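You operate a simulated robot arm through the tools that you are given. There is no shell and no other tool. Be economical: measure what you need, move in short steps, check, and stop when the job is done.

You run a simulated two-armed robot. Do the job below in one go: nothing can be reset, and whatever is moved stays where it is left.

TASK
Pack the bottle named on the order card into the open carton, tape it shut and stamp its check card.
Fine: the green check card, stamped PACKED; yellow lever up again, stamp put back. Set down upright: orange stamp.

It is judged by the outcome, as a careful person would: the job done as asked, and still so three seconds after it is handed in. It fails if anything else is knocked over, pushed out of place, dropped, spilled or broken.

THE ROBOT
Two 6-joint arms with fingered hands on one trunk, hanging from a carriage that runs on a gantry, over the field with the corners [-0.137, -1.264], [1.143, -1.264], [1.143, 1.036], [-0.137, 1.036] (x, y) and turns from -215 to 473 degrees about z. Base frame: it is fixed where the carriage stands at the start and does not move with it; the origin is on the floor, on the carriage's upright axis, x ahead of it, y to its left, z up. Readings come in m, degrees, newtons and seconds.
The left shoulder is at the start at [0.04, 0.152, 1.521], the right one opposite. With the tool pointing down near the work surface each hand reaches from about 0.1 to 0.42 m from the robot's upright axis, wherever it stands, measured 20 degrees to its own side. Places, roughly: lid of the left carton [0.4, 0.3, 1]; yellow lever [0.3, 0.2, 1.1]. Payload 4 kg a hand.
The TCP of each hand is the grasp point between the finger pads, 0.03 m short of the fingertips. In the tool frame z runs along the fingers and y along their closing line. Largest opening 0.104 m; the body of the gripper starts 0.035 m behind the TCP. The gripper is a hand of 5 fingers: y runs from the thumb to the fingers, the wrist lies at [-0.015, -0.104, -0.178] in the tool frame, and closing takes about 1.5 s.
Orientation is that of the tool frame in the base frame, as [roll, pitch, yaw] about the fixed x, y, z axes, in that order (R = Rz(yaw) Ry(pitch) Rx(roll)). With the fingers straight down and the wrist toward the robot, the tool's x, y and z point along [0, 1, 0], [1, 0, 0] and [0, 0, -1] of the base frame.

THE INTERFACE
- The arms move only by the tool apply_moves. It takes "left_plan", "right_plan" or both (then of equal length, played together; a hand with none holds still); each is text: rows parted by semicolons, each of 7 numbers parted by spaces: the opening, from 0 (shut) to 1 (fully open), then the shift along the tool's x, y, z in m, then the turn, a rotation vector about the tool's x, y, z in degrees. In form: hand tx ty tz wx wy wz; .... A call has 1 to 12 rows; each row is the pose to reach, as a shift and turn from the pose commanded when the call began, along the tool's axes at that moment. Rows are played at 5 a second. More than 0.05 m and 8.6 degrees between two rows, or a gripper value outside its range, and nothing of the call is played. Where a pose cannot be reached the arm comes as near as it can. A force on the tool above 40 N (or 10 N above the force at the start of the call, whichever is more), or a blocked arm, ends the call early, and 0.2 s more pass. Each finger travels about 0.045 m/s and halts on what it meets, pressing with about 24 N; the grip force reading is that of the motor and also rises with nothing between the fingers. The clock runs only during rows and for 0.2 s after the last one: add rows that repeat a pose to give the fingers time. The reply holds the time, the measured pose of the TCP, the force on the tool along the base axes, the opening and the grip force, in the units named above and with some noise, with the torque about the TCP (base axes, N m) and any sound that the robot's microphone picked up.
- Cameras (640 x 400 px; columns grow to the right, rows downward): "scene" is now at [0.1604, 0.0566, 1.7788]; the picture's right is [1.00, -0.07, 0.00], its down [-0.07, -0.93, -0.36] and it looks along [0.03, 0.36, -0.93] (base axes); focal length 264 px, centre (320, 200). "left" rides on the left gripper at [-0.06, -0.083, -0.12] in its tool frame; the picture's right is [-0.79, -0.29, 0.54], its down [0.56, -0.71, 0.44] and it looks along [0.26, 0.65, 0.72] (tool axes); focal length 234 px, centre (320, 200). "right" rides on the right gripper at [0.06, -0.084, -0.12] in its tool frame; the picture's right is [-0.79, 0.29, -0.54], its down [-0.56, -0.71, 0.44] and it looks along [-0.26, 0.65, 0.72] (tool axes); focal length 234 px, centre (320, 200). There is no depth. A picture from a camera that has moved, and an enlarged one, comes with that camera's place and axes in the base frame and with its lens. The place of the scene camera against the robot may be out by one fixed shift of up to 0.012 m in any direction.
- snapshot(camera): a new picture of that camera. No time passes.
- slide_trunk(by): slides the trunk up (or, below 0, down) by that many m; the arms and the scene camera ride with it, the base frame stays. It gives what a move gives, with no picture.
- drive_base(legs): drives the robot by 1 to 6 legs, each [ahead, left, turn to the left] in m, m and degrees, along the robot's own axes; the way and the turn of a leg run together, so that a leg with both is an arc; at most 1.5 m and 180 degrees a leg. The arms and the cameras ride along, it lands a little off, and it stops where it bumps. It keeps to its track: a leg is cut to what the track allows. It gives what a move gives.
- set_grasp(shape, hand): the hand has 5 fingers and takes this shape, open, in about a second: jaw (thumb against the fingers, like two jaws); tri (thumb and two fingers); tip (a fingertip pinch); poke (one finger out to press); point (the index stretched); flat (the hand flat); cup (the hand cupped); fist (a fist). The gripper value then closes the fingers along that shape, each until it touches; the sizes above hold for jaw. It gives what a move gives, with no picture.
- head_to(pan, tilt): turns the head with the scene camera to pan (to the left, within 86 degrees either way) and tilt (down, from -29 to 69), counted from straight ahead of the robot. It gives what a move gives.
- zoom(camera, box): a new picture of the part [left, top, right, bottom] of that camera's present view, enlarged. No time passes.
- sign_off(): hands the job in; it is judged then, once.

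Go step by step. Nothing tells you exact positions but the pictures and the camera data: compare them with the known pose of the tool, close in by small moves and look again before you grip or let go. The budget is 120 turns and 88 pictures, counting those below and the enlarged ones. Unless the task says otherwise, let go and move clear before handing in.

The tools are called after "Request:" as a command line: name --argument value ..., lists and objects as JSON in quotes. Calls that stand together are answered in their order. apply_moves: Moves the arms, as the interface text tells. Its arguments: {"type":"object","properties":{"left_plan":{"type":"string"},"right_plan":{"type":"string"}},"required":[]} The other tools are called the same way: slide_trunk (by) slides the trunk up or down; set_grasp (shape, hand) gives the hand a shape; drive_base (legs) drives the base; head_to (pan, tilt) turns the head that bears the scene camera; snapshot (camera) takes a picture; zoom (camera, box) takes an enlarged picture of a part of a camera's view; sign_off () hands the job in.

At the start:

```text
time: 0.0
left_tool_pos: [0.3898, 0.4867, 0.9998]
left_tool_rot: [180.0, 0.0, 90.0]
left_force: [0.7, -0.1, 0.7]
left_torque: [0.0, 0.0, 0.02]
left_opening: 0.1037
left_grip_force: 0.0
left_shape: jaw
right_tool_pos: [0.6405, 0.0639, 0.9997]
right_tool_rot: [180.0, -0.1, 89.9]
right_force: [0.5, -0.8, 0.4]
right_torque: [0.0, -0.01, -0.01]
right_opening: 0.1038
right_grip_force: 0.0
right_shape: jaw
trunk travel left (down, up): [-0.694, 0.106]
robot x, y, heading: [0.0033, 0.0009, -0.2]
head pan, tilt: [85.9, 68.8]
```

scene: 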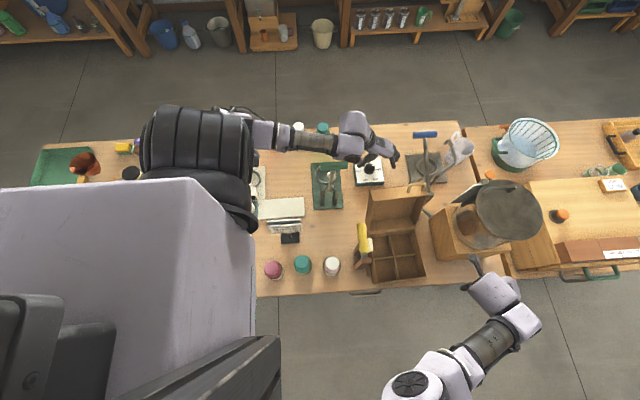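
right: 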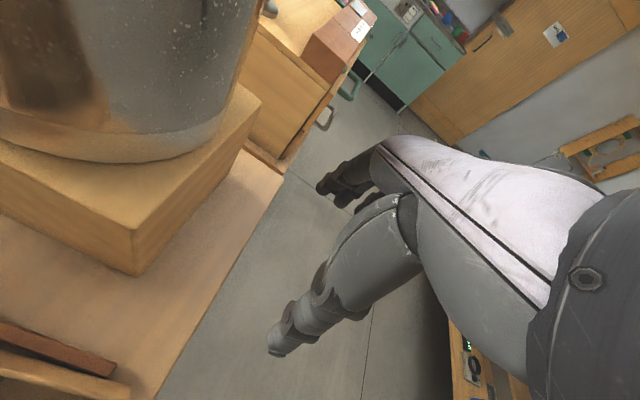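
left: 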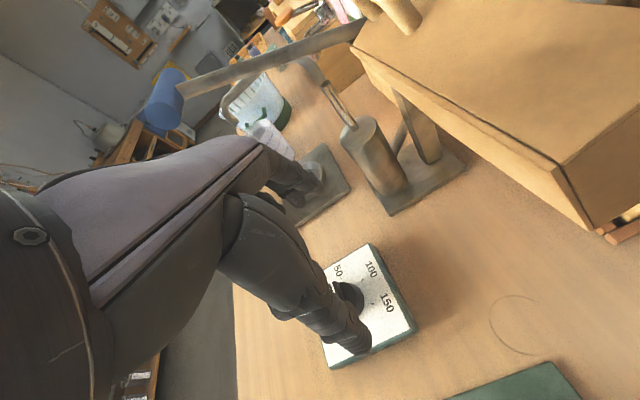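

I see a bench along x at about y = 0.2 to 0.6, with a four-compartment carton, three bottles, a yellow lever, an instrument and other clutter. I'll take enlarged views to find the order card, stamp, tape and check card.

Request:
zoom --camera "scene" --box '[240, 200, 440, 310]'

Request:
zoom --camera "scene" --box '[240, 110, 440, 220]'

Request:
zoom --camera "scene" --box '[440, 110, 640, 290]'

```text
3.20 times, centred on (340, 255) of scene
camera zoom: at [0.1604, 0.0566, 1.7788], right [1.0, -0.07, 0.0], down [-0.07, -0.93, -0.36], along [0.03, 0.36, -0.93], focal length 845 px, centre (256, 24)
```

zoom: 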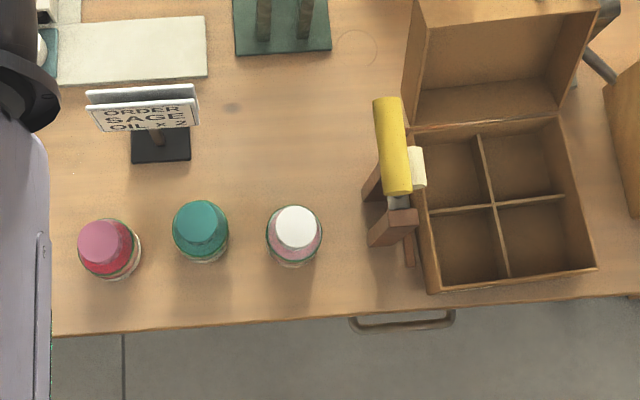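

```text
3.20 times, centred on (340, 165) of scene
camera zoom: at [0.1604, 0.0566, 1.7788], right [1.0, -0.07, 0.0], down [-0.07, -0.93, -0.36], along [0.03, 0.36, -0.93], focal length 845 px, centre (256, 312)
```

zoom: 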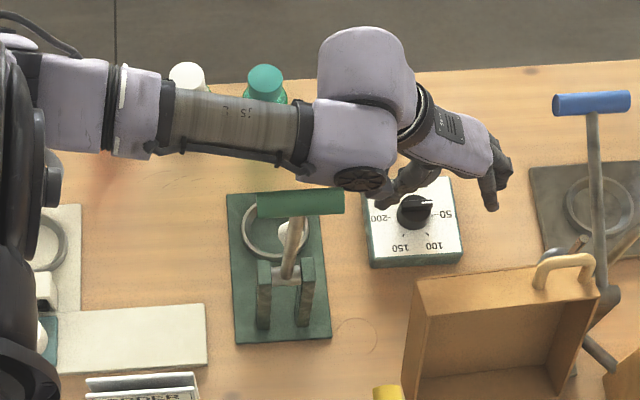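

```text
2.22 times, centred on (540, 200) of scene
camera zoom: at [0.1604, 0.0566, 1.7788], right [1.0, -0.07, 0.0], down [-0.07, -0.93, -0.36], along [0.03, 0.36, -0.93], focal length 587 px, centre (-169, 200)
```

zoom: 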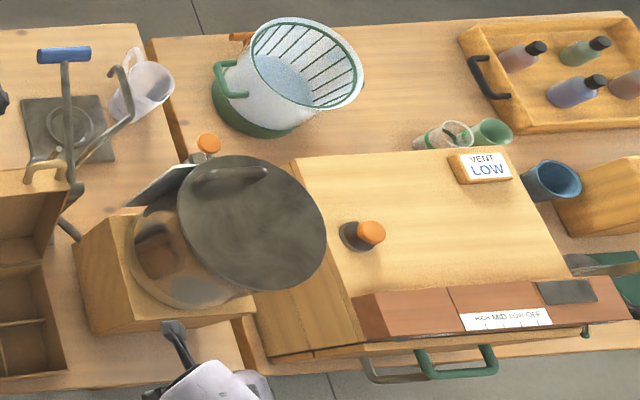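

The order card reads "ORDER SAGE OIL x ..."; I need closer views of the card, the lever device and the area beyond the trunk.

Request:
zoom --camera "scene" --box '[250, 215, 320, 260]'

Request:
zoom --camera "scene" --box '[340, 215, 430, 290]'

Request:
zoom --camera "scene" --box '[480, 150, 600, 280]'

Request:
zoom --camera "left" --box '[0, 0, 640, 400]'

```text
8.89 times, centred on (285, 238) of scene
camera zoom: at [0.1604, 0.0566, 1.7788], right [1.0, -0.07, 0.0], down [-0.07, -0.93, -0.36], along [0.03, 0.36, -0.93], focal length 2346 px, centre (631, -133)
```

zoom: 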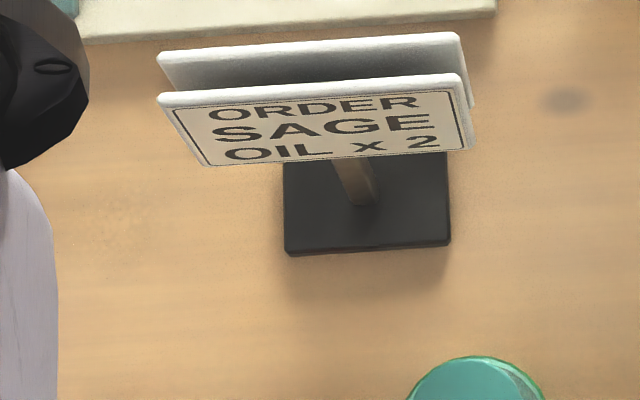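

```text
5.33 times, centred on (385, 252) of scene
camera zoom: at [0.1604, 0.0566, 1.7788], right [1.0, -0.07, 0.0], down [-0.07, -0.93, -0.36], along [0.03, 0.36, -0.93], focal length 1408 px, centre (-27, -80)
```

zoom: 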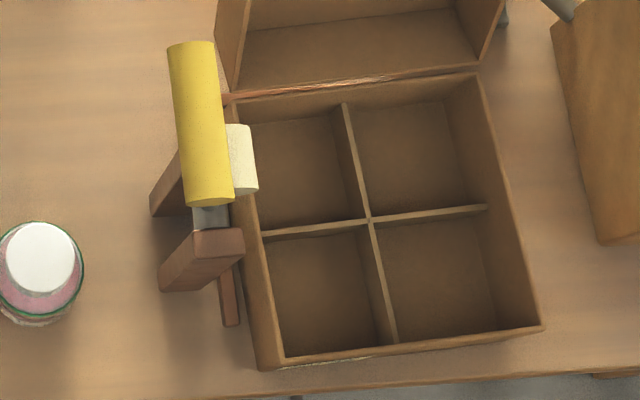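

```text
3.08 times, centred on (540, 215) of scene
camera zoom: at [0.1604, 0.0566, 1.7788], right [1.0, -0.07, 0.0], down [-0.07, -0.93, -0.36], along [0.03, 0.36, -0.93], focal length 812 px, centre (-357, 154)
```

zoom: 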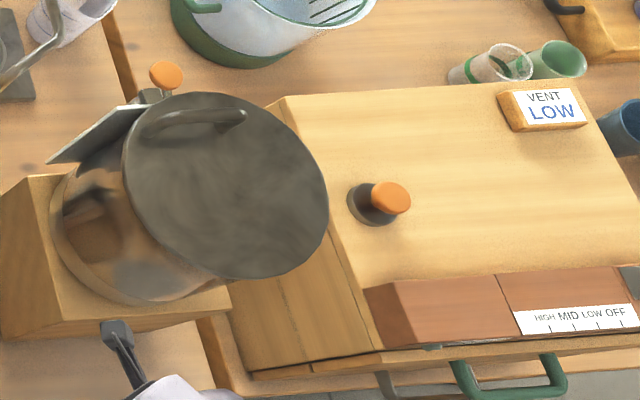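

```text
1.00 times, centred on (320, 200) of left (not enlarged: the box is as wide or as high as the picture)
camera zoom: at [0.3079, 0.424, 1.1192], right [-0.29, -0.79, -0.54], down [-0.71, 0.56, -0.44], along [0.65, 0.26, -0.72], focal length 234 px, centre (320, 200)
```

zoom: 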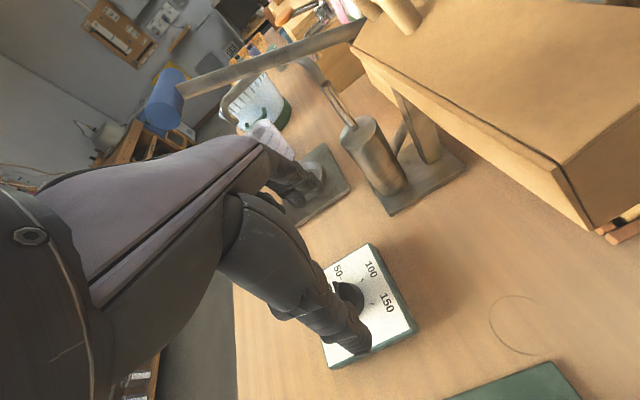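

Order is Sage Oil x 2. I'll check the far-left part of the bench, and the shelf region, for the check card and stamp.

Request:
zoom --camera "scene" --box '[20, 120, 180, 220]'

Request:
apply_moves --left_plan "1 0 0 -0.04 0 0 0; 1 0 0 -0.08 0 0 0; 1 0 0 -0.12 0 0 0; 1 0 0 -0.16 0 0 0; 1 0 0 -0.2 0 0 0"

```text
4.00 times, centred on (100, 170) of scene
camera zoom: at [0.1604, 0.0566, 1.7788], right [1.0, -0.07, 0.0], down [-0.07, -0.93, -0.36], along [0.03, 0.36, -0.93], focal length 1056 px, centre (1200, 320)
```

zoom: 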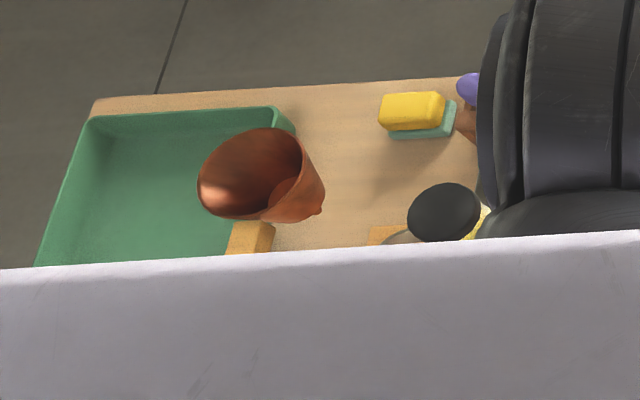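

```text
time: 1.2
left_tool_pos: [0.3991, 0.472, 1.1303]
left_tool_rot: [-179.9, 0.1, 90.0]
left_force: [-0.2, 0.0, 0.0]
left_torque: [0.0, -0.01, -0.04]
left_opening: 0.1037
left_grip_force: 0.0
left_shape: jaw
left hand out of reach, approached as far as the arm can: row 3, 4, 5
right_tool_pos: [0.6409, 0.0638, 0.9999]
right_tool_rot: [-180.0, 0.0, 89.9]
right_force: [-0.4, 0.0, 0.7]
right_torque: [0.01, -0.01, -0.03]
right_opening: 0.1039
right_grip_force: 0.0
right_shape: jaw
trunk travel left (down, up): [-0.694, 0.106]
robot x, y, heading: [0.001, -0.0008, -0.0]
head pan, tilt: [85.9, 68.8]
```

Left hand raised. I'll raise the trunk and back away from the bench, then turn to face it.

Request:
slide_trunk --by 0.1

Request:
drive_base --legs '[[0, -0.6, 0], [0.2, 0, 0], [0, 0, 90]]'

Request:
head_to --pan 0 --tilt 45

Request:
snapshot --camera "scene"

```text
time: 2.5
left_tool_pos: [0.3997, 0.4733, 1.2299]
left_tool_rot: [-179.9, 0.0, 90.1]
left_force: [-0.8, 0.1, 0.2]
left_torque: [-0.01, -0.01, -0.02]
left_opening: 0.1036
left_grip_force: 0.0
left_shape: jaw
right_tool_pos: [0.6419, 0.0631, 1.0998]
right_tool_rot: [-180.0, -0.1, 90.0]
right_force: [-0.5, 0.4, -0.3]
right_torque: [-0.02, 0.0, -0.02]
right_opening: 0.1037
right_grip_force: 0.0
right_shape: jaw
trunk travel left (down, up): [-0.794, 0.006]
robot x, y, heading: [0.0007, 0.0027, 0.2]
head pan, tilt: [85.9, 68.8]
```

```text
time: 11.0
left_tool_pos: [-0.2792, -0.2158, 1.2304]
left_tool_rot: [-180.0, 0.0, -179.4]
left_force: [1.0, 0.4, 0.7]
left_torque: [-0.03, -0.02, 0.03]
left_opening: 0.1035
left_grip_force: 0.1
left_shape: jaw
right_tool_pos: [0.1263, 0.0302, 1.1007]
right_tool_rot: [-179.9, 0.0, -179.4]
right_force: [0.0, 0.1, -0.5]
right_torque: [0.0, 0.04, 0.0]
right_opening: 0.1037
right_grip_force: 0.1
right_shape: jaw
trunk travel left (down, up): [-0.794, 0.006]
robot x, y, heading: [0.1998, -0.6105, 90.7]
head pan, tilt: [85.9, 68.8]
```

```text
time: 12.6
left_tool_pos: [-0.2788, -0.2163, 1.23]
left_tool_rot: [180.0, 0.0, -179.4]
left_force: [0.4, -1.1, 0.3]
left_torque: [0.0, -0.03, -0.02]
left_opening: 0.1035
left_grip_force: 0.1
left_shape: jaw
right_tool_pos: [0.1275, 0.0294, 1.101]
right_tool_rot: [-180.0, 0.0, -179.4]
right_force: [1.0, -1.2, -0.3]
right_torque: [-0.01, 0.01, 0.01]
right_opening: 0.1036
right_grip_force: 0.0
right_shape: jaw
trunk travel left (down, up): [-0.794, 0.006]
robot x, y, heading: [0.1999, -0.612, 90.5]
head pan, tilt: [0.0, 45.0]
```

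```text
76 pictures are left
camera scene: at [0.1921, -0.3689, 1.9077], right [1.0, 0.01, 0.0], down [0.01, -0.71, -0.71], along [-0.01, 0.71, -0.71], focal length 264 px, centre (320, 200)
```

scene: 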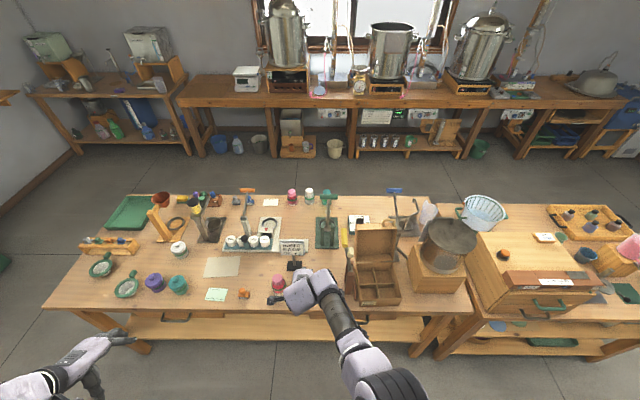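

Now the whole bench is in view. There's a green card with an orange item near it at the front left; I'll zoom in on it and the bottles.

Request:
zoom --camera "scene" --box '[190, 240, 310, 315]'

Request:
zoom --camera "scene" --box '[220, 185, 350, 265]'

Request:
zoom --camera "scene" --box '[60, 180, 220, 300]'

Request:
zoom --camera "scene" --box '[330, 180, 480, 310]'

```text
5.33 times, centred on (250, 278) of scene
camera zoom: at [0.1921, -0.3689, 1.9077], right [1.0, 0.01, 0.0], down [0.01, -0.71, -0.71], along [-0.01, 0.71, -0.71], focal length 1408 px, centre (693, -213)
```

zoom: 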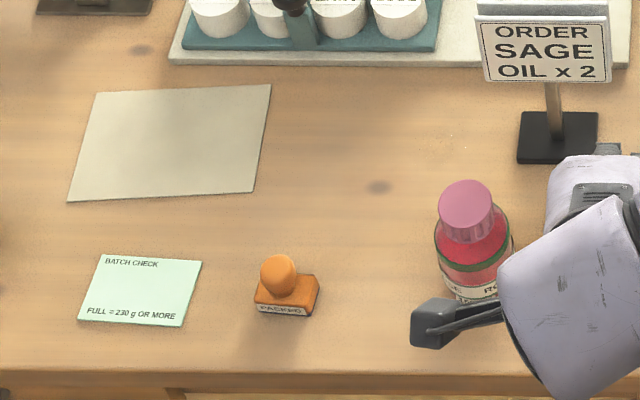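

```text
4.92 times, centred on (285, 225) of scene
camera zoom: at [0.1921, -0.3689, 1.9077], right [1.0, 0.01, 0.0], down [0.01, -0.71, -0.71], along [-0.01, 0.71, -0.71], focal length 1299 px, centre (492, 77)
```

zoom: 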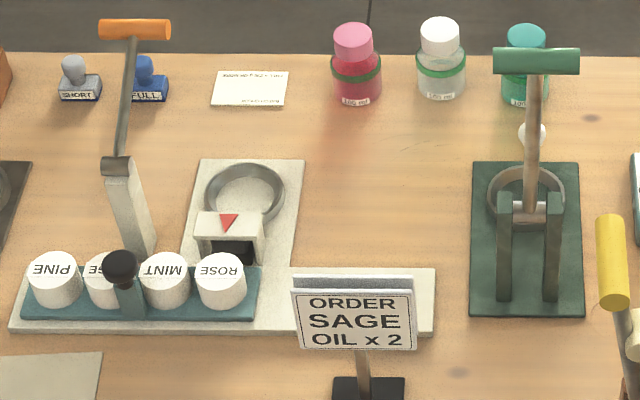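

```text
3.33 times, centred on (140, 240) of scene
camera zoom: at [0.1921, -0.3689, 1.9077], right [1.0, 0.01, 0.0], down [0.01, -0.71, -0.71], along [-0.01, 0.71, -0.71], focal length 880 px, centre (920, 67)
```

zoom: 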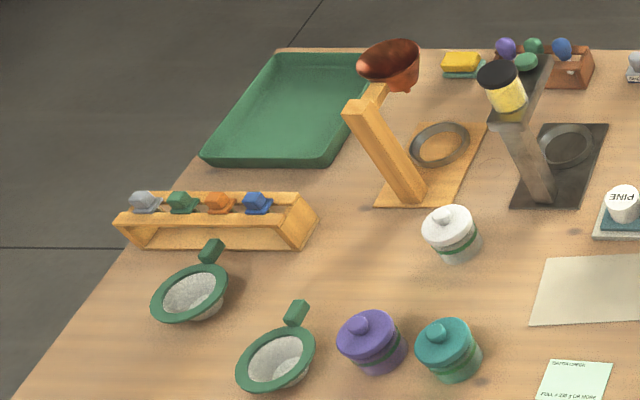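

```text
3.08 times, centred on (405, 245) of scene
camera zoom: at [0.1921, -0.3689, 1.9077], right [1.0, 0.01, 0.0], down [0.01, -0.71, -0.71], along [-0.01, 0.71, -0.71], focal length 812 px, centre (58, 62)
```

zoom: 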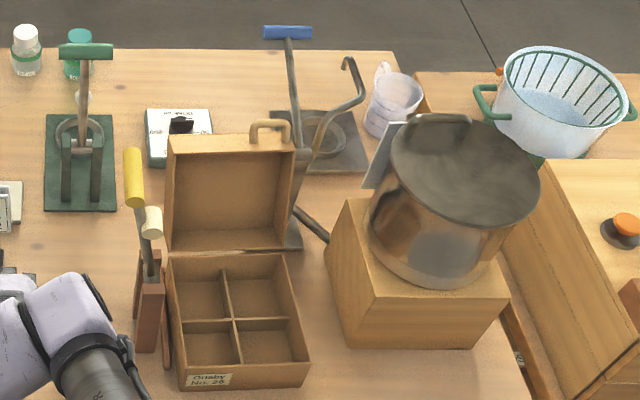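

I see the green BATCH CHECK card with the orange PACKED stamp to its right, on the front of the bench. The right arm hides the bottles' labels, so I'll move it aside, back off and lower the view.

Request:
apply_moves --right_plan "1 -0.045 0 0 0 0 0; 1 -0.09 0 0 0 0 0; 1 -0.135 -0.01 0 0 0 0; 1 -0.18 -0.03 0 0 0 0; 1 -0.225 -0.05 0 0 0 0; 1 -0.27 -0.07 0 0 0 0"

Request:
drive_base --legs '[[-0.2, 0, 0]]'

Request:
slide_trunk --by -0.45

Request:
head_to --pan 0 --tilt 35

Request:
snapshot --camera "scene"

```text
time: 14.0
left_tool_pos: [-0.2784, -0.2169, 1.2286]
left_tool_rot: [-179.9, 0.1, -179.4]
left_force: [0.1, -0.3, -0.4]
left_torque: [0.02, 0.03, 0.0]
left_opening: 0.1036
left_grip_force: 0.1
left_shape: jaw
right_tool_pos: [0.2993, -0.0302, 1.0818]
right_tool_rot: [179.2, 4.5, 176.8]
right_force: [-0.8, 0.4, 0.1]
right_torque: [0.02, -0.02, 0.01]
right_opening: 0.1035
right_grip_force: 0.1
right_shape: jaw
right hand out of reach, approached as far as the arm can: row 3, 4, 5, 6
trunk travel left (down, up): [-0.794, 0.006]
robot x, y, heading: [0.2003, -0.6095, 90.5]
head pan, tilt: [0.0, 45.0]
```

```text
time: 15.6
left_tool_pos: [-0.2764, -0.414, 1.2289]
left_tool_rot: [-180.0, 0.0, -179.6]
left_force: [0.3, -0.6, -0.6]
left_torque: [0.02, -0.01, 0.01]
left_opening: 0.1036
left_grip_force: 0.0
left_shape: jaw
right_tool_pos: [0.3019, -0.2285, 1.0832]
right_tool_rot: [179.2, 4.5, 176.9]
right_force: [0.4, -0.1, -0.6]
right_torque: [-0.01, 0.05, 0.0]
right_opening: 0.1037
right_grip_force: 0.1
right_shape: jaw
trunk travel left (down, up): [-0.794, 0.006]
robot x, y, heading: [0.1979, -0.8097, 90.5]
head pan, tilt: [0.0, 45.0]
```

```text
refused: -0.45 is not a number from -0.4 to 0.4
```

```text
time: 16.3
left_tool_pos: [-0.2775, -0.4146, 1.23]
left_tool_rot: [180.0, 0.0, -179.6]
left_force: [1.1, -0.1, -0.6]
left_torque: [-0.02, 0.0, -0.01]
left_opening: 0.1032
left_grip_force: 0.1
left_shape: jaw
right_tool_pos: [0.3022, -0.2294, 1.083]
right_tool_rot: [179.1, 4.5, 176.8]
right_force: [0.5, -0.1, 0.4]
right_torque: [0.04, -0.01, -0.01]
right_opening: 0.1038
right_grip_force: 0.0
right_shape: jaw
trunk travel left (down, up): [-0.794, 0.006]
robot x, y, heading: [0.1999, -0.8099, 90.6]
head pan, tilt: [0.0, 35.0]
```

```text
71 pictures are left
camera scene: at [0.1942, -0.5613, 1.9225], right [1.0, 0.01, 0.0], down [0.01, -0.57, -0.82], along [-0.01, 0.82, -0.57], focal length 264 px, centre (320, 200)
```

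scene: 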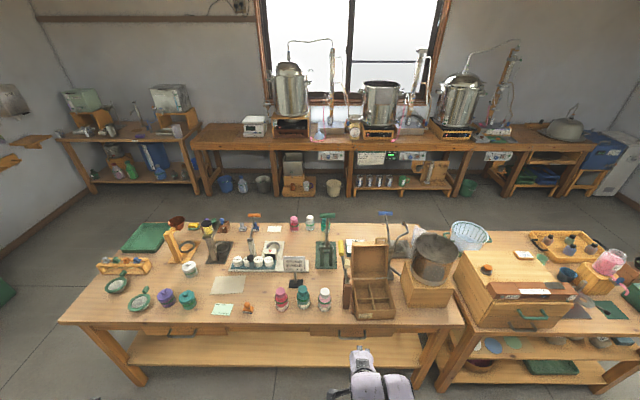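

Bottles are in view; I'll lower the trunk to see the labels straight on.

Request:
slide_trunk --by -0.35

Request:
zoom --camera "scene" --box '[200, 170, 430, 310]'

```text
time: 19.8
left_tool_pos: [-0.2762, -0.4159, 0.8792]
left_tool_rot: [-180.0, 0.0, -179.5]
left_force: [-0.1, 0.1, 0.6]
left_torque: [0.0, -0.02, 0.01]
left_opening: 0.1038
left_grip_force: 0.1
left_shape: jaw
right_tool_pos: [0.3023, -0.2285, 0.7321]
right_tool_rot: [179.1, 4.5, 176.8]
right_force: [-0.2, -0.1, 0.6]
right_torque: [0.0, 0.03, -0.01]
right_opening: 0.1038
right_grip_force: 0.0
right_shape: jaw
trunk travel left (down, up): [-0.444, 0.356]
robot x, y, heading: [0.2025, -0.8098, 90.5]
head pan, tilt: [0.0, 35.0]
```

```text
2.78 times, centred on (315, 240) of scene
camera zoom: at [0.1942, -0.5612, 1.5726], right [1.0, 0.01, 0.0], down [0.01, -0.57, -0.82], along [-0.01, 0.82, -0.57], focal length 734 px, centre (334, 89)
```

zoom: 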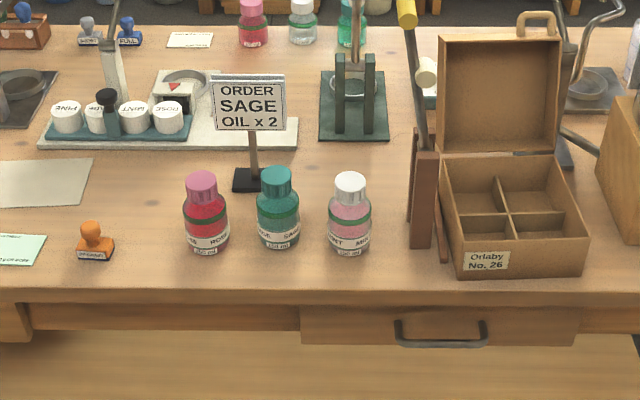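

Request:
zoom --camera "scene" --box '[260, 225, 340, 270]'

Request:
zoom --camera "scene" --box '[335, 165, 415, 275]'

Request:
zoom --camera "scene" --box '[190, 165, 340, 250]'

```text
8.00 times, centred on (300, 248) of scene
camera zoom: at [0.1942, -0.5612, 1.5726], right [1.0, 0.01, 0.0], down [0.01, -0.57, -0.82], along [-0.01, 0.82, -0.57], focal length 2112 px, centre (480, -180)
```

zoom: 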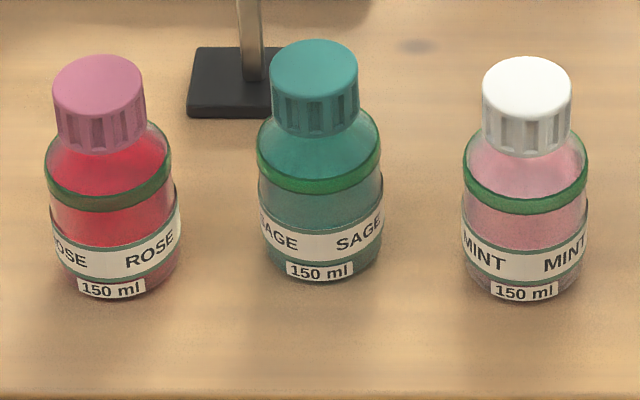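

```text
3.64 times, centred on (375, 220) of scene
camera zoom: at [0.1942, -0.5612, 1.5726], right [1.0, 0.01, 0.0], down [0.01, -0.57, -0.82], along [-0.01, 0.82, -0.57], focal length 960 px, centre (120, 127)
```

zoom: 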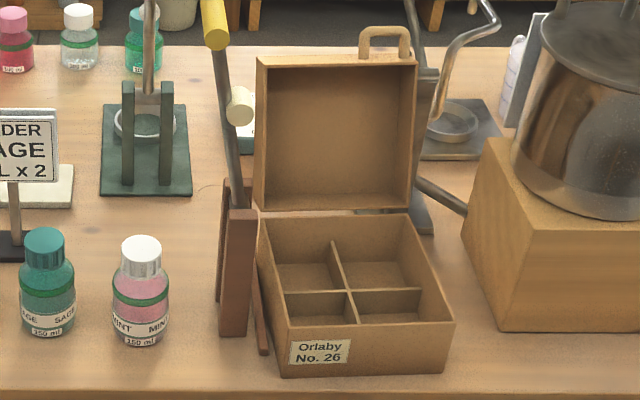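

```text
4.27 times, centred on (265, 208) of scene
camera zoom: at [0.1942, -0.5612, 1.5726], right [1.0, 0.01, 0.0], down [0.01, -0.57, -0.82], along [-0.01, 0.82, -0.57], focal length 1126 px, centre (555, 168)
```

zoom: 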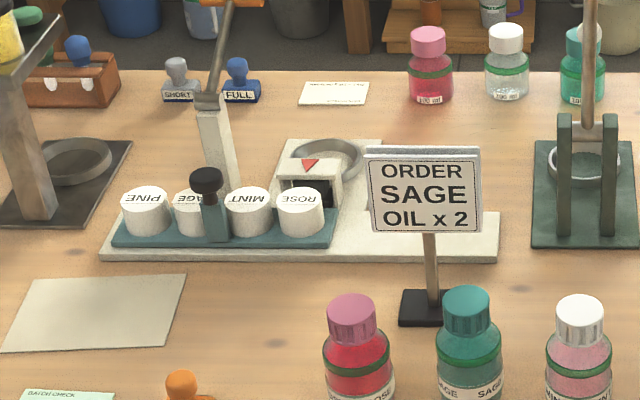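

SAGE is the teal-capped bottle (≈[0.10, 0.22], cap top ≈ z 0.865); the carton spans about x 0.36–0.54, y 0.155–0.335. I'll bring the trunk to working height and pull the arms into a compact stance.

Request:
slide_trunk --by 0.25

Request:
apply_moves --left_plan "1 0 0 0 0 0 0; 1 -0.03 -0.03 0 0 0 0; 1 -0.06 -0.06 0 0 0 0; 1 -0.09 -0.09 0 0 0 0; 1 -0.12 -0.12 0 0 0 0; 1 -0.14 -0.15 0 0 0 0; 1 -0.14 -0.15 0 0 0 0; 1 -0.14 -0.15 0 0 0 0" --right_plan "1 0 -0.04 0 0 0 0; 1 0 -0.08 0 0 0 0; 1 0 -0.12 0 0 0 0; 1 0 -0.16 0 0 0 0; 1 0 -0.2 0 0 0 0; 1 0 -0.24 0 0 0 0; 1 -0.01 -0.26 0 0 0 0; 1 -0.02 -0.26 0 0 0 0"

```text
time: 22.3
left_tool_pos: [-0.2771, -0.4148, 1.1293]
left_tool_rot: [179.9, -0.1, -179.5]
left_force: [-0.5, 0.1, 0.2]
left_torque: [0.06, 0.02, 0.01]
left_opening: 0.1036
left_grip_force: 0.1
left_shape: jaw
right_tool_pos: [0.3026, -0.2291, 0.9839]
right_tool_rot: [179.2, 4.5, 177.0]
right_force: [-0.4, -0.6, 0.3]
right_torque: [0.01, 0.01, 0.02]
right_opening: 0.1039
right_grip_force: 0.1
right_shape: jaw
trunk travel left (down, up): [-0.694, 0.106]
robot x, y, heading: [0.2012, -0.8121, 90.5]
head pan, tilt: [0.0, 35.0]
```

```text
time: 24.1
left_tool_pos: [-0.1361, -0.564, 1.1322]
left_tool_rot: [-180.0, 0.0, -179.6]
left_force: [-0.8, -0.5, -1.3]
left_torque: [0.01, 0.0, -0.01]
left_opening: 0.1041
left_grip_force: 0.0
left_shape: jaw
left hand out of reach, approached as far as the arm can: row 2, 3, 4, 5
right_tool_pos: [0.3379, -0.4837, 0.9349]
right_tool_rot: [178.2, 4.9, 174.1]
right_force: [1.1, -0.7, 1.1]
right_torque: [-0.02, 0.08, 0.0]
right_opening: 0.1041
right_grip_force: 0.1
right_shape: jaw
right hand out of reach, approached as far as the arm can: row 1, 2, 3, 4, 5, 6, 7, 8
trunk travel left (down, up): [-0.694, 0.106]
robot x, y, heading: [0.2005, -0.8081, 90.3]
head pan, tilt: [0.0, 35.0]
```

Request:
apply_moves --right_plan "1 0.03 0 0 0 0 0; 1 0.06 0 0 0 0 0; 1 0.08 0 0 0 0 0"

```text
time: 25.1
left_tool_pos: [-0.1362, -0.5641, 1.1314]
left_tool_rot: [-180.0, 0.1, -179.5]
left_force: [0.5, -0.4, 0.4]
left_torque: [0.01, 0.01, 0.0]
left_opening: 0.104
left_grip_force: 0.1
left_shape: jaw
right_tool_pos: [0.3075, -0.4799, 0.8846]
right_tool_rot: [178.8, 10.7, 178.3]
right_force: [-1.0, 0.6, -0.4]
right_torque: [0.0, -0.02, -0.02]
right_opening: 0.104
right_grip_force: 0.0
right_shape: jaw
right hand out of reach, approached as far as the arm can: row 1, 2, 3
trunk travel left (down, up): [-0.694, 0.106]
robot x, y, heading: [0.1961, -0.8112, 90.8]
head pan, tilt: [0.0, 35.0]
stopped in row 3 (right hand): the arm was blocked; the commanded pose is now the measured one
```

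The right arm reports blocked in a slight tilt; I'll look down at the arms.

Request:
head_to --pan 0 --tilt 69

Request:
snapshot --camera "scene"

```text
time: 26.1
left_tool_pos: [-0.1349, -0.5631, 1.1313]
left_tool_rot: [-180.0, 0.0, -179.4]
left_force: [0.2, 1.0, -0.4]
left_torque: [-0.04, 0.01, 0.01]
left_opening: 0.1039
left_grip_force: 0.0
left_shape: jaw
right_tool_pos: [0.307, -0.4804, 0.8854]
right_tool_rot: [178.8, 10.6, 178.3]
right_force: [0.2, 0.3, -0.2]
right_torque: [-0.03, -0.06, 0.0]
right_opening: 0.1038
right_grip_force: 0.0
right_shape: jaw
trunk travel left (down, up): [-0.694, 0.106]
robot x, y, heading: [0.201, -0.8086, 90.5]
head pan, tilt: [0.0, 68.8]
```

```text
66 pictures are left
camera scene: at [0.1946, -0.5933, 1.7789], right [1.0, 0.01, 0.0], down [0.01, -0.93, -0.36], along [0.0, 0.36, -0.93], focal length 264 px, centre (320, 200)
```

scene: 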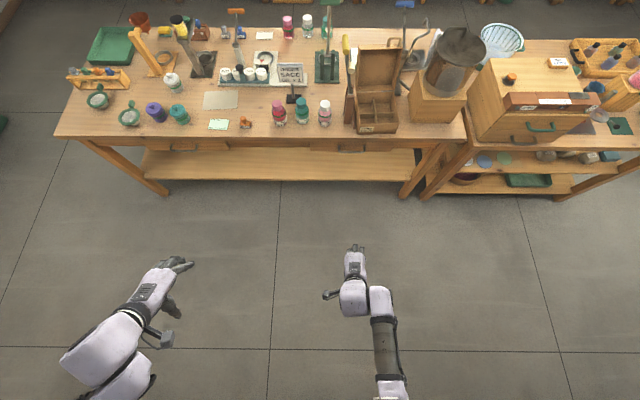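

Request:
apply_moves --right_plan "1 0 0 -0.03 0 0 0; 1 0 0 -0.06 0 4 0; 1 0 0 -0.1 0 8 0; 1 0 0 -0.13 0 10.6 0; 1 0 0 -0.13 0 10.6 0"

```text
time: 27.3
left_tool_pos: [-0.1359, -0.5637, 1.1326]
left_tool_rot: [180.0, 0.0, -179.5]
left_force: [-0.2, 0.9, -0.6]
left_torque: [-0.04, 0.0, -0.02]
left_opening: 0.1038
left_grip_force: 0.1
left_shape: jaw
right_tool_pos: [0.3132, -0.4641, 0.9454]
right_tool_rot: [177.7, 2.0, 172.8]
right_force: [0.7, -0.8, 0.2]
right_torque: [0.0, -0.02, 0.01]
right_opening: 0.1041
right_grip_force: 0.1
right_shape: jaw
right hand out of reach, approached as far as the arm can: row 1, 2, 3, 4, 5
trunk travel left (down, up): [-0.694, 0.106]
robot x, y, heading: [0.2026, -0.8106, 90.7]
head pan, tilt: [0.0, 68.8]
```

Request:
apply_moves --right_plan "1 -0.04 0 0 0 0 0; 1 -0.08 0 0 0 0 0; 1 -0.12 0.0 0 0 0 0; 1 -0.15 0.03 0 0 0 0; 1 -0.15 0.06 0 0 0 0; 1 -0.15 0.06 0 0 0 0"

```text
time: 28.7
left_tool_pos: [-0.1361, -0.565, 1.1316]
left_tool_rot: [180.0, 0.0, -179.5]
left_force: [0.5, 0.5, -0.1]
left_torque: [-0.02, 0.02, 0.02]
left_opening: 0.1039
left_grip_force: 0.0
left_shape: jaw
right_tool_pos: [0.4001, -0.4296, 0.9119]
right_tool_rot: [175.5, 6.2, 169.4]
right_force: [-0.3, -0.1, 0.6]
right_torque: [0.02, 0.03, -0.04]
right_opening: 0.1038
right_grip_force: 0.0
right_shape: jaw
right hand out of reach, approached as far as the arm can: row 1, 2, 3, 4, 5, 6
trunk travel left (down, up): [-0.694, 0.106]
robot x, y, heading: [0.2028, -0.8114, 90.7]
head pan, tilt: [0.0, 68.8]
```

Request:
apply_moves --right_plan "1 0.03 0 0.04 0 0 0; 1 0.05 0 0.08 0 0 0; 1 0.08 0 0.12 0 0 0; 1 0.11 0 0.16 0 0 0; 1 0.13 -0.02 0.19 0 0 0; 1 0.13 -0.03 0.2 0 0 0; 1 0.13 -0.03 0.2 0 0 0"

```text
time: 30.3
left_tool_pos: [-0.1359, -0.565, 1.1316]
left_tool_rot: [-180.0, 0.0, -179.5]
left_force: [-0.7, -0.1, -0.1]
left_torque: [-0.02, -0.03, -0.02]
left_opening: 0.1037
left_grip_force: 0.0
left_shape: jaw
right_tool_pos: [0.3025, -0.4142, 0.7462]
right_tool_rot: [175.5, 6.2, 169.4]
right_force: [0.0, 0.0, -0.1]
right_torque: [0.0, -0.05, -0.01]
right_opening: 0.1039
right_grip_force: 0.0
right_shape: jaw
right hand out of reach, approached as far as the arm can: row 4, 5, 6, 7
trunk travel left (down, up): [-0.694, 0.106]
robot x, y, heading: [0.2038, -0.8072, 90.7]
head pan, tilt: [0.0, 68.8]
```

Request:
apply_moves --right_plan "1 0 -0.02 -0.02 1.5 2 -3.5; 1 0 -0.04 -0.04 3 4 -7; 1 0 -0.05 -0.06 4.5 6.2 -10.6; 1 0 -0.05 -0.06 4.5 6.2 -10.6"

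```text
time: 31.3
left_tool_pos: [-0.1354, -0.565, 1.1326]
left_tool_rot: [-180.0, 0.0, -179.4]
left_force: [0.4, -0.4, -0.4]
left_torque: [0.01, -0.02, -0.03]
left_opening: 0.1041
left_grip_force: 0.1
left_shape: jaw
right_tool_pos: [0.2845, -0.4679, 0.8018]
right_tool_rot: [-179.4, 0.6, -180.0]
right_force: [-0.4, 0.0, -0.1]
right_torque: [0.01, 0.01, 0.01]
right_opening: 0.1038
right_grip_force: 0.1
right_shape: jaw
trunk travel left (down, up): [-0.694, 0.106]
robot x, y, heading: [0.1976, -0.811, 90.3]
head pan, tilt: [0.0, 68.8]
```

Request:
apply_moves --right_plan "1 0 0 -0.03 0 0 0; 1 0 0 -0.06 0 0 0; 1 0 0 -0.09 0 0 0; 1 0 0 -0.12 0 0 0; 1 0 0 -0.15 0 0 0; 1 0 0 -0.15 0 0 0"

```text
time: 32.7
left_tool_pos: [-0.1358, -0.5636, 1.1317]
left_tool_rot: [-179.9, 0.0, -179.5]
left_force: [-0.3, -0.3, -0.2]
left_torque: [0.02, -0.02, -0.04]
left_opening: 0.1038
left_grip_force: 0.0
left_shape: jaw
right_tool_pos: [0.2932, -0.4491, 0.8939]
right_tool_rot: [179.9, 1.5, 175.8]
right_force: [-0.8, 0.6, 0.0]
right_torque: [-0.05, 0.0, 0.02]
right_opening: 0.1039
right_grip_force: 0.0
right_shape: jaw
right hand out of reach, approached as far as the arm can: row 1, 2, 3, 4, 5, 6
trunk travel left (down, up): [-0.694, 0.106]
robot x, y, heading: [0.1982, -0.8102, 90.7]
head pan, tilt: [0.0, 68.8]
```

The right arm's height range is narrow here. I'll test the left arm's range, as it seems to have a better posture.

Request:
apply_moves --left_plan "1 -0.02 0.012 0.025 0 0 0; 1 -0.04 0.024 0.05 0 0 0; 1 -0.06 0.036 0.075 0 0 0; 1 -0.08 0.048 0.1 0 0 0; 1 -0.1 0.06 0.125 0 0 0; 1 -0.12 0.072 0.15 0 0 0; 1 -0.136 0.084 0.18 0 0 0; 1 -0.136 0.084 0.18 0 0 0"

```text
time: 34.5
left_tool_pos: [-0.0186, -0.4846, 0.9493]
left_tool_rot: [-179.5, -2.5, 179.4]
left_force: [0.3, 0.4, 0.0]
left_torque: [0.01, 0.0, 0.0]
left_opening: 0.1039
left_grip_force: 0.0
left_shape: jaw
right_tool_pos: [0.2935, -0.4477, 0.8935]
right_tool_rot: [179.7, 1.5, 175.8]
right_force: [0.1, 0.3, 0.8]
right_torque: [0.02, 0.01, -0.01]
right_opening: 0.1041
right_grip_force: 0.1
right_shape: jaw
trunk travel left (down, up): [-0.694, 0.106]
robot x, y, heading: [0.203, -0.809, 90.7]
head pan, tilt: [0.0, 68.8]
```

Left arm works well there. I'll stow the right arm back and aside so it stays clear of the carton.

Request:
apply_moves --right_plan "1 -0.02 -0.04 0 0 0 0; 1 -0.06 -0.06 0 0 0 0; 1 -0.1 -0.08 0 0 0 0; 1 -0.14 -0.1 0 0 0 0; 1 -0.18 -0.12 0 0 0 0; 1 -0.22 -0.15 0 0 0 0; 1 -0.25 -0.18 0 0 0 0; 1 -0.26 -0.22 0 0 0 0; 1 -0.26 -0.25 0 0 0 0; 1 -0.26 -0.25 0 0 0 0"

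```text
time: 36.7
left_tool_pos: [-0.017, -0.4781, 0.953]
left_tool_rot: [179.9, -2.4, 179.4]
left_force: [0.8, -0.5, -0.4]
left_torque: [-0.01, 0.03, -0.03]
left_opening: 0.1037
left_grip_force: 0.2
left_shape: jaw
right_tool_pos: [0.5339, -0.7165, 0.9054]
right_tool_rot: [179.7, 1.5, 175.9]
right_force: [-0.2, 0.3, 0.3]
right_torque: [0.0, -0.04, 0.0]
right_opening: 0.104
right_grip_force: 0.0
right_shape: jaw
right hand out of reach, approached as far as the arm can: row 1, 2, 3, 4, 5, 6, 7, 8
trunk travel left (down, up): [-0.694, 0.106]
robot x, y, heading: [0.202, -0.8115, 90.4]
head pan, tilt: [0.0, 68.8]
```

Request:
drive_base --legs '[[0.58, -0.118, 0]]'

Request:
snapshot --camera "left"

Request:
snapshot --camera "scene"

```text
time: 40.1
left_tool_pos: [0.0945, 0.1104, 0.9538]
left_tool_rot: [180.0, -2.3, 179.4]
left_force: [-0.3, -0.5, -0.1]
left_torque: [0.0, 0.02, 0.0]
left_opening: 0.1039
left_grip_force: 0.0
left_shape: jaw
right_tool_pos: [0.6455, -0.129, 0.9052]
right_tool_rot: [179.6, 1.5, 175.7]
right_force: [0.1, 0.4, -0.3]
right_torque: [0.01, 0.01, 0.02]
right_opening: 0.1041
right_grip_force: 0.2
right_shape: jaw
trunk travel left (down, up): [-0.694, 0.106]
robot x, y, heading: [0.3119, -0.2206, 90.2]
head pan, tilt: [0.0, 68.8]
```

```text
65 pictures are left
camera left: at [0.16, 0.0253, 1.0692], right [0.76, -0.3, -0.58], down [-0.58, -0.7, -0.41], along [-0.28, 0.65, -0.71], focal length 234 px, centre (320, 200)
```

left: 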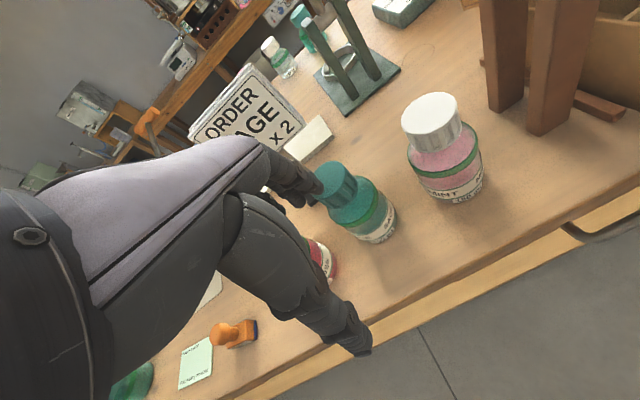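

```text
64 pictures are left
camera scene: at [0.3071, -0.0046, 1.7789], right [1.0, 0.01, 0.0], down [0.01, -0.93, -0.36], along [0.0, 0.36, -0.93], focal length 264 px, centre (320, 200)
```

scene: 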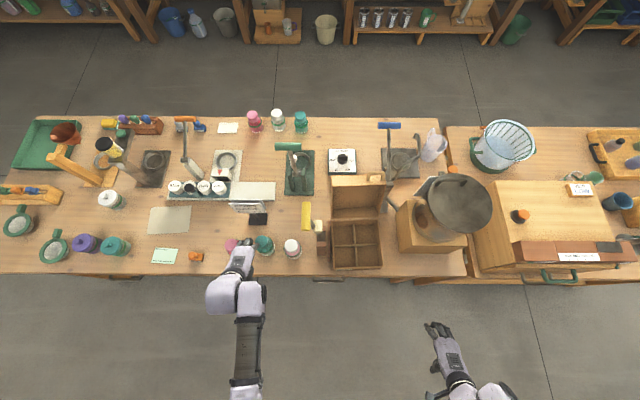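

I'll take precise enlarged views to triangulate the sage bottle.

Request:
zoom --camera "left" --box '[300, 80, 500, 260]'

Request:
zoom --camera "scene" --box '[220, 190, 390, 290]'

```text
2.22 times, centred on (400, 170) of left
camera zoom: at [0.16, 0.0253, 1.0692], right [0.76, -0.3, -0.58], down [-0.58, -0.7, -0.41], along [-0.28, 0.65, -0.71], focal length 520 px, centre (142, 267)
```

zoom: 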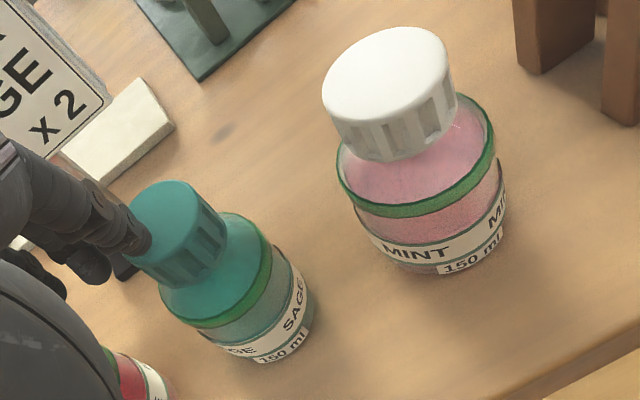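

```text
3.76 times, centred on (305, 240) of scene
camera zoom: at [0.3071, -0.0046, 1.7789], right [1.0, 0.01, 0.0], down [0.01, -0.93, -0.36], along [0.0, 0.36, -0.93], focal length 994 px, centre (376, 49)
```

zoom: 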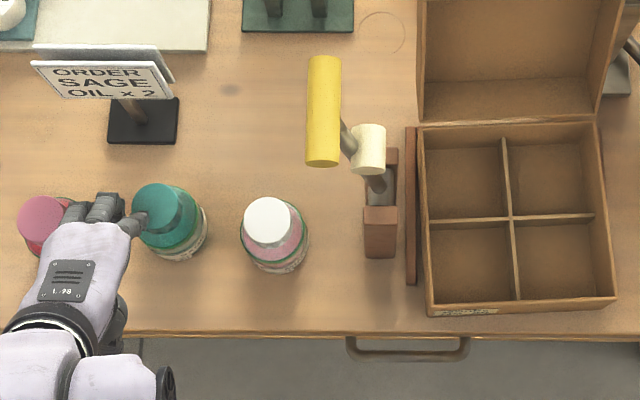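

Triangulated: sage cap centre ≈ [0.116, 0.184], top ≈ 0.908, bench ≈ 0.80, carton rim ≈ 0.872. I'll lift the hand a bit, then drive so that it hovers over the cap.

Request:
apply_moves --left_plan "1 0 0 -0.03 0 -1 0; 1 0 0 -0.05 0 -2.3 -0.6; 1 0 0 -0.05 0 -2.3 -0.6"

Request:
drive_base --legs '[[0.074, -0.021, 0]]'

Request:
snapshot --camera "left"

Request:
zoom --camera "scene" --box '[220, 190, 390, 290]'

```text
time: 40.9
left_tool_pos: [0.0849, 0.1141, 1.0062]
left_tool_rot: [179.6, -1.9, 179.1]
left_force: [-0.2, -0.8, -0.1]
left_torque: [0.01, -0.02, -0.01]
left_opening: 0.1039
left_grip_force: 0.1
left_shape: jaw
right_tool_pos: [0.646, -0.1275, 0.9039]
right_tool_rot: [179.8, 1.5, 175.8]
right_force: [-0.3, -0.6, 0.5]
right_torque: [0.02, 0.01, 0.0]
right_opening: 0.1041
right_grip_force: 0.0
right_shape: jaw
trunk travel left (down, up): [-0.694, 0.106]
robot x, y, heading: [0.3122, -0.2228, 90.2]
head pan, tilt: [0.0, 68.8]
```

```text
time: 42.0
left_tool_pos: [0.1051, 0.1856, 1.0038]
left_tool_rot: [179.7, -1.9, 179.1]
left_force: [0.4, 0.5, -0.5]
left_torque: [-0.03, -0.02, 0.01]
left_opening: 0.1038
left_grip_force: 0.1
left_shape: jaw
right_tool_pos: [0.6674, -0.0576, 0.9041]
right_tool_rot: [179.7, 1.5, 175.7]
right_force: [0.7, 0.8, 0.2]
right_torque: [0.0, 0.0, -0.03]
right_opening: 0.1039
right_grip_force: 0.0
right_shape: jaw
trunk travel left (down, up): [-0.694, 0.106]
robot x, y, heading: [0.3319, -0.1499, 90.5]
head pan, tilt: [0.0, 68.8]
```

```text
61 pictures are left
camera left: at [0.1692, 0.1002, 1.1217], right [0.77, -0.3, -0.57], down [-0.58, -0.69, -0.42], along [-0.27, 0.65, -0.71], focal length 234 px, centre (320, 200)
```

left: 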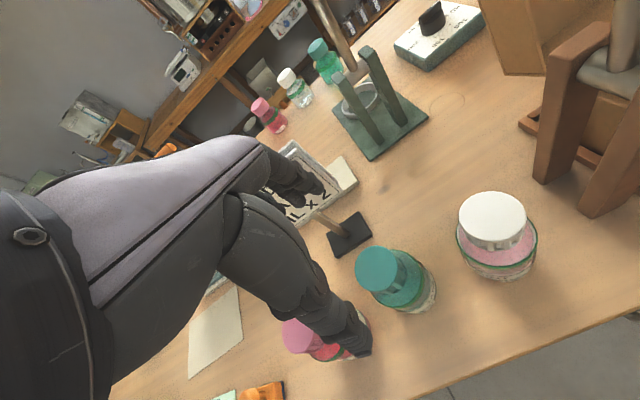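

```text
3.76 times, centred on (305, 240) of scene
camera zoom: at [0.3273, 0.0678, 1.7789], right [1.0, 0.01, 0.0], down [0.01, -0.93, -0.36], along [0.0, 0.36, -0.93], focal length 994 px, centre (376, 49)
```

zoom: 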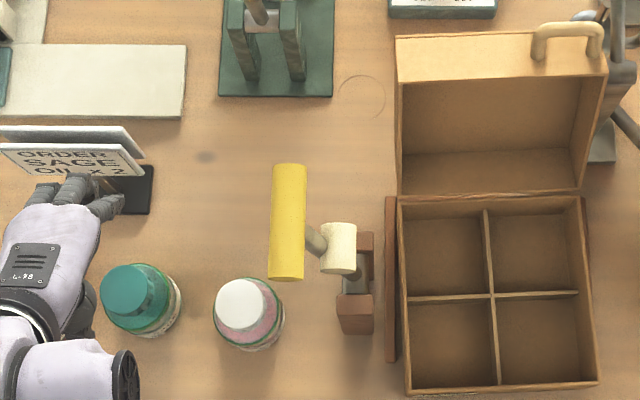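

The cap is at about [0.115, 0.182]; order card stand stays clear behind the fingers. I'll shift slightly and descend partway, then check.

Request:
apply_moves --left_plan "1 -0.01 -0.008 0.02 0 0 0; 1 -0.01 -0.008 0.04 0 0 0; 1 -0.01 -0.008 0.06 0 0 0; 1 -0.01 -0.008 0.06 0 0 0"

Request:
snapshot --camera "left"

```text
time: 43.0
left_tool_pos: [0.1149, 0.1783, 0.9432]
left_tool_rot: [179.9, -1.8, 179.0]
left_force: [-0.5, -0.7, 0.6]
left_torque: [0.04, 0.0, -0.02]
left_opening: 0.1038
left_grip_force: 0.1
left_shape: jaw
right_tool_pos: [0.6672, -0.0568, 0.9033]
right_tool_rot: [179.7, 1.5, 175.7]
right_force: [0.4, 0.2, 0.3]
right_torque: [-0.01, -0.03, 0.0]
right_opening: 0.104
right_grip_force: 0.1
right_shape: jaw
trunk travel left (down, up): [-0.694, 0.106]
robot x, y, heading: [0.3343, -0.1484, 90.5]
head pan, tilt: [0.0, 68.8]
```

```text
59 pictures are left
camera left: at [0.1779, 0.0919, 1.0594], right [0.77, -0.3, -0.57], down [-0.58, -0.7, -0.42], along [-0.27, 0.65, -0.71], focal length 234 px, centre (320, 200)
```

left: 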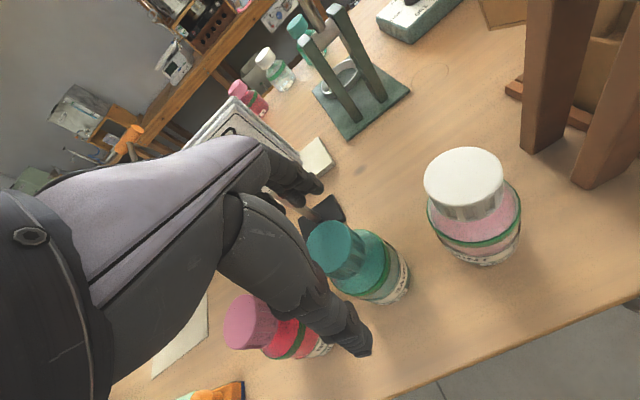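

Projection matches the cap. Descend to grip height.

Request:
apply_moves --left_plan "1 0 0.002 0.02 0 0 0; 1 0 0.003 0.04 0 0 0; 1 0 0.003 0.048 0 0 0; 1 0 0.003 0.048 0 0 0"

Request:
snapshot --camera "left"

```text
time: 44.0
left_tool_pos: [0.112, 0.1806, 0.8962]
left_tool_rot: [179.7, -1.8, 179.1]
left_force: [0.9, -0.4, -0.3]
left_torque: [0.0, 0.0, -0.02]
left_opening: 0.1038
left_grip_force: 0.0
left_shape: jaw
right_tool_pos: [0.6661, -0.0553, 0.9048]
right_tool_rot: [179.8, 1.6, 175.6]
right_force: [0.2, -0.4, -1.1]
right_torque: [-0.03, 0.0, -0.05]
right_opening: 0.1041
right_grip_force: 0.1
right_shape: jaw
trunk travel left (down, up): [-0.694, 0.106]
robot x, y, heading: [0.3281, -0.1496, 90.1]
head pan, tilt: [0.0, 68.8]
```

```text
58 pictures are left
camera left: at [0.1752, 0.0949, 1.013], right [0.77, -0.3, -0.57], down [-0.58, -0.69, -0.42], along [-0.27, 0.65, -0.71], focal length 234 px, centre (320, 200)
```

left: 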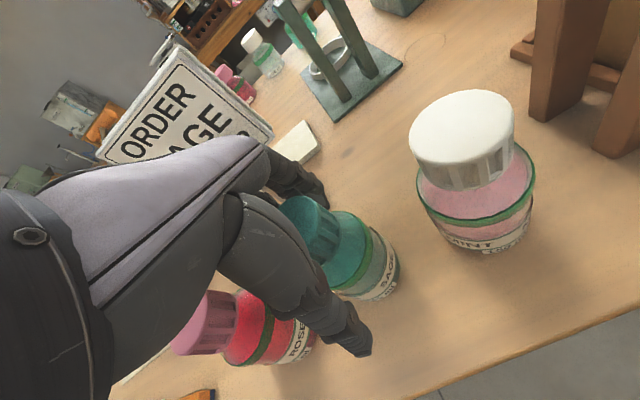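

Around the cap; close the hand.

Request:
apply_moves --left_plan "0.7 0 0 0 0 0 0; 0.5 0 0 0 0 0 0; 0.35 0 0 0 0 0 0; 0.2 0 0 0 0 0 0; 0.1 0 0 0 0 0 0; 0 0 0 0 0 0 0; 0 0 0 0 0 0 0; 0 0 0 0 0 0 0; 0 0 0 0 0 0 0"

Request:
snapshot --camera "left"

```text
time: 46.0
left_tool_pos: [0.112, 0.1813, 0.8963]
left_tool_rot: [179.6, -1.9, 179.1]
left_force: [1.1, -3.7, 12.8]
left_torque: [-0.11, -0.02, 0.03]
left_opening: 0.0463
left_grip_force: 24.0
left_shape: jaw
right_tool_pos: [0.6657, -0.0563, 0.9048]
right_tool_rot: [179.9, 1.4, 175.6]
right_force: [-0.2, -0.1, -0.1]
right_torque: [-0.03, 0.0, 0.0]
right_opening: 0.1041
right_grip_force: 0.0
right_shape: jaw
trunk travel left (down, up): [-0.694, 0.106]
robot x, y, heading: [0.3308, -0.1509, 90.6]
head pan, tilt: [0.0, 68.8]
```

```text
57 pictures are left
camera left: at [0.175, 0.0951, 1.0135], right [0.77, -0.3, -0.57], down [-0.58, -0.69, -0.42], along [-0.27, 0.66, -0.71], focal length 234 px, centre (320, 200)
```

left: 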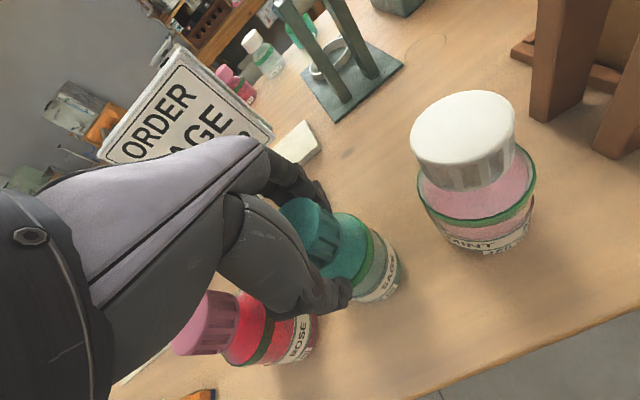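

Gripped (0.046 m). Lift straight up.

Request:
apply_moves --left_plan "0 0 0 -0.01 0 0 0; 0 0 0 -0.03 0 0 0; 0 0 0 -0.05 0 0 0; 0 0 0 -0.07 0 0 0; 0 0 0 -0.09 0 0 0; 0 0 0 -0.11 0 0 0; 0 0 0 -0.11 0 0 0"

Request:
snapshot --camera "left"

```text
time: 47.6
left_tool_pos: [0.0997, 0.1832, 1.0087]
left_tool_rot: [179.4, -4.4, 178.0]
left_force: [0.6, 0.2, -3.3]
left_torque: [-0.02, 0.01, 0.03]
left_opening: 0.0379
left_grip_force: 23.5
left_shape: jaw
right_tool_pos: [0.667, -0.057, 0.9049]
right_tool_rot: [179.7, 1.5, 175.7]
right_force: [0.3, -1.2, -0.3]
right_torque: [0.01, 0.02, 0.01]
right_opening: 0.1044
right_grip_force: 0.1
right_shape: jaw
trunk travel left (down, up): [-0.694, 0.106]
robot x, y, heading: [0.3306, -0.149, 90.5]
head pan, tilt: [0.0, 68.8]
```

```text
56 pictures are left
camera left: at [0.1662, 0.096, 1.1216], right [0.74, -0.31, -0.6], down [-0.61, -0.68, -0.4], along [-0.29, 0.67, -0.69], focal length 234 px, centre (320, 200)
```

left: 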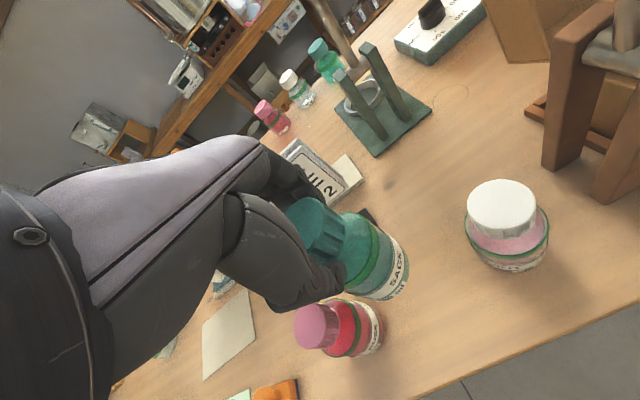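

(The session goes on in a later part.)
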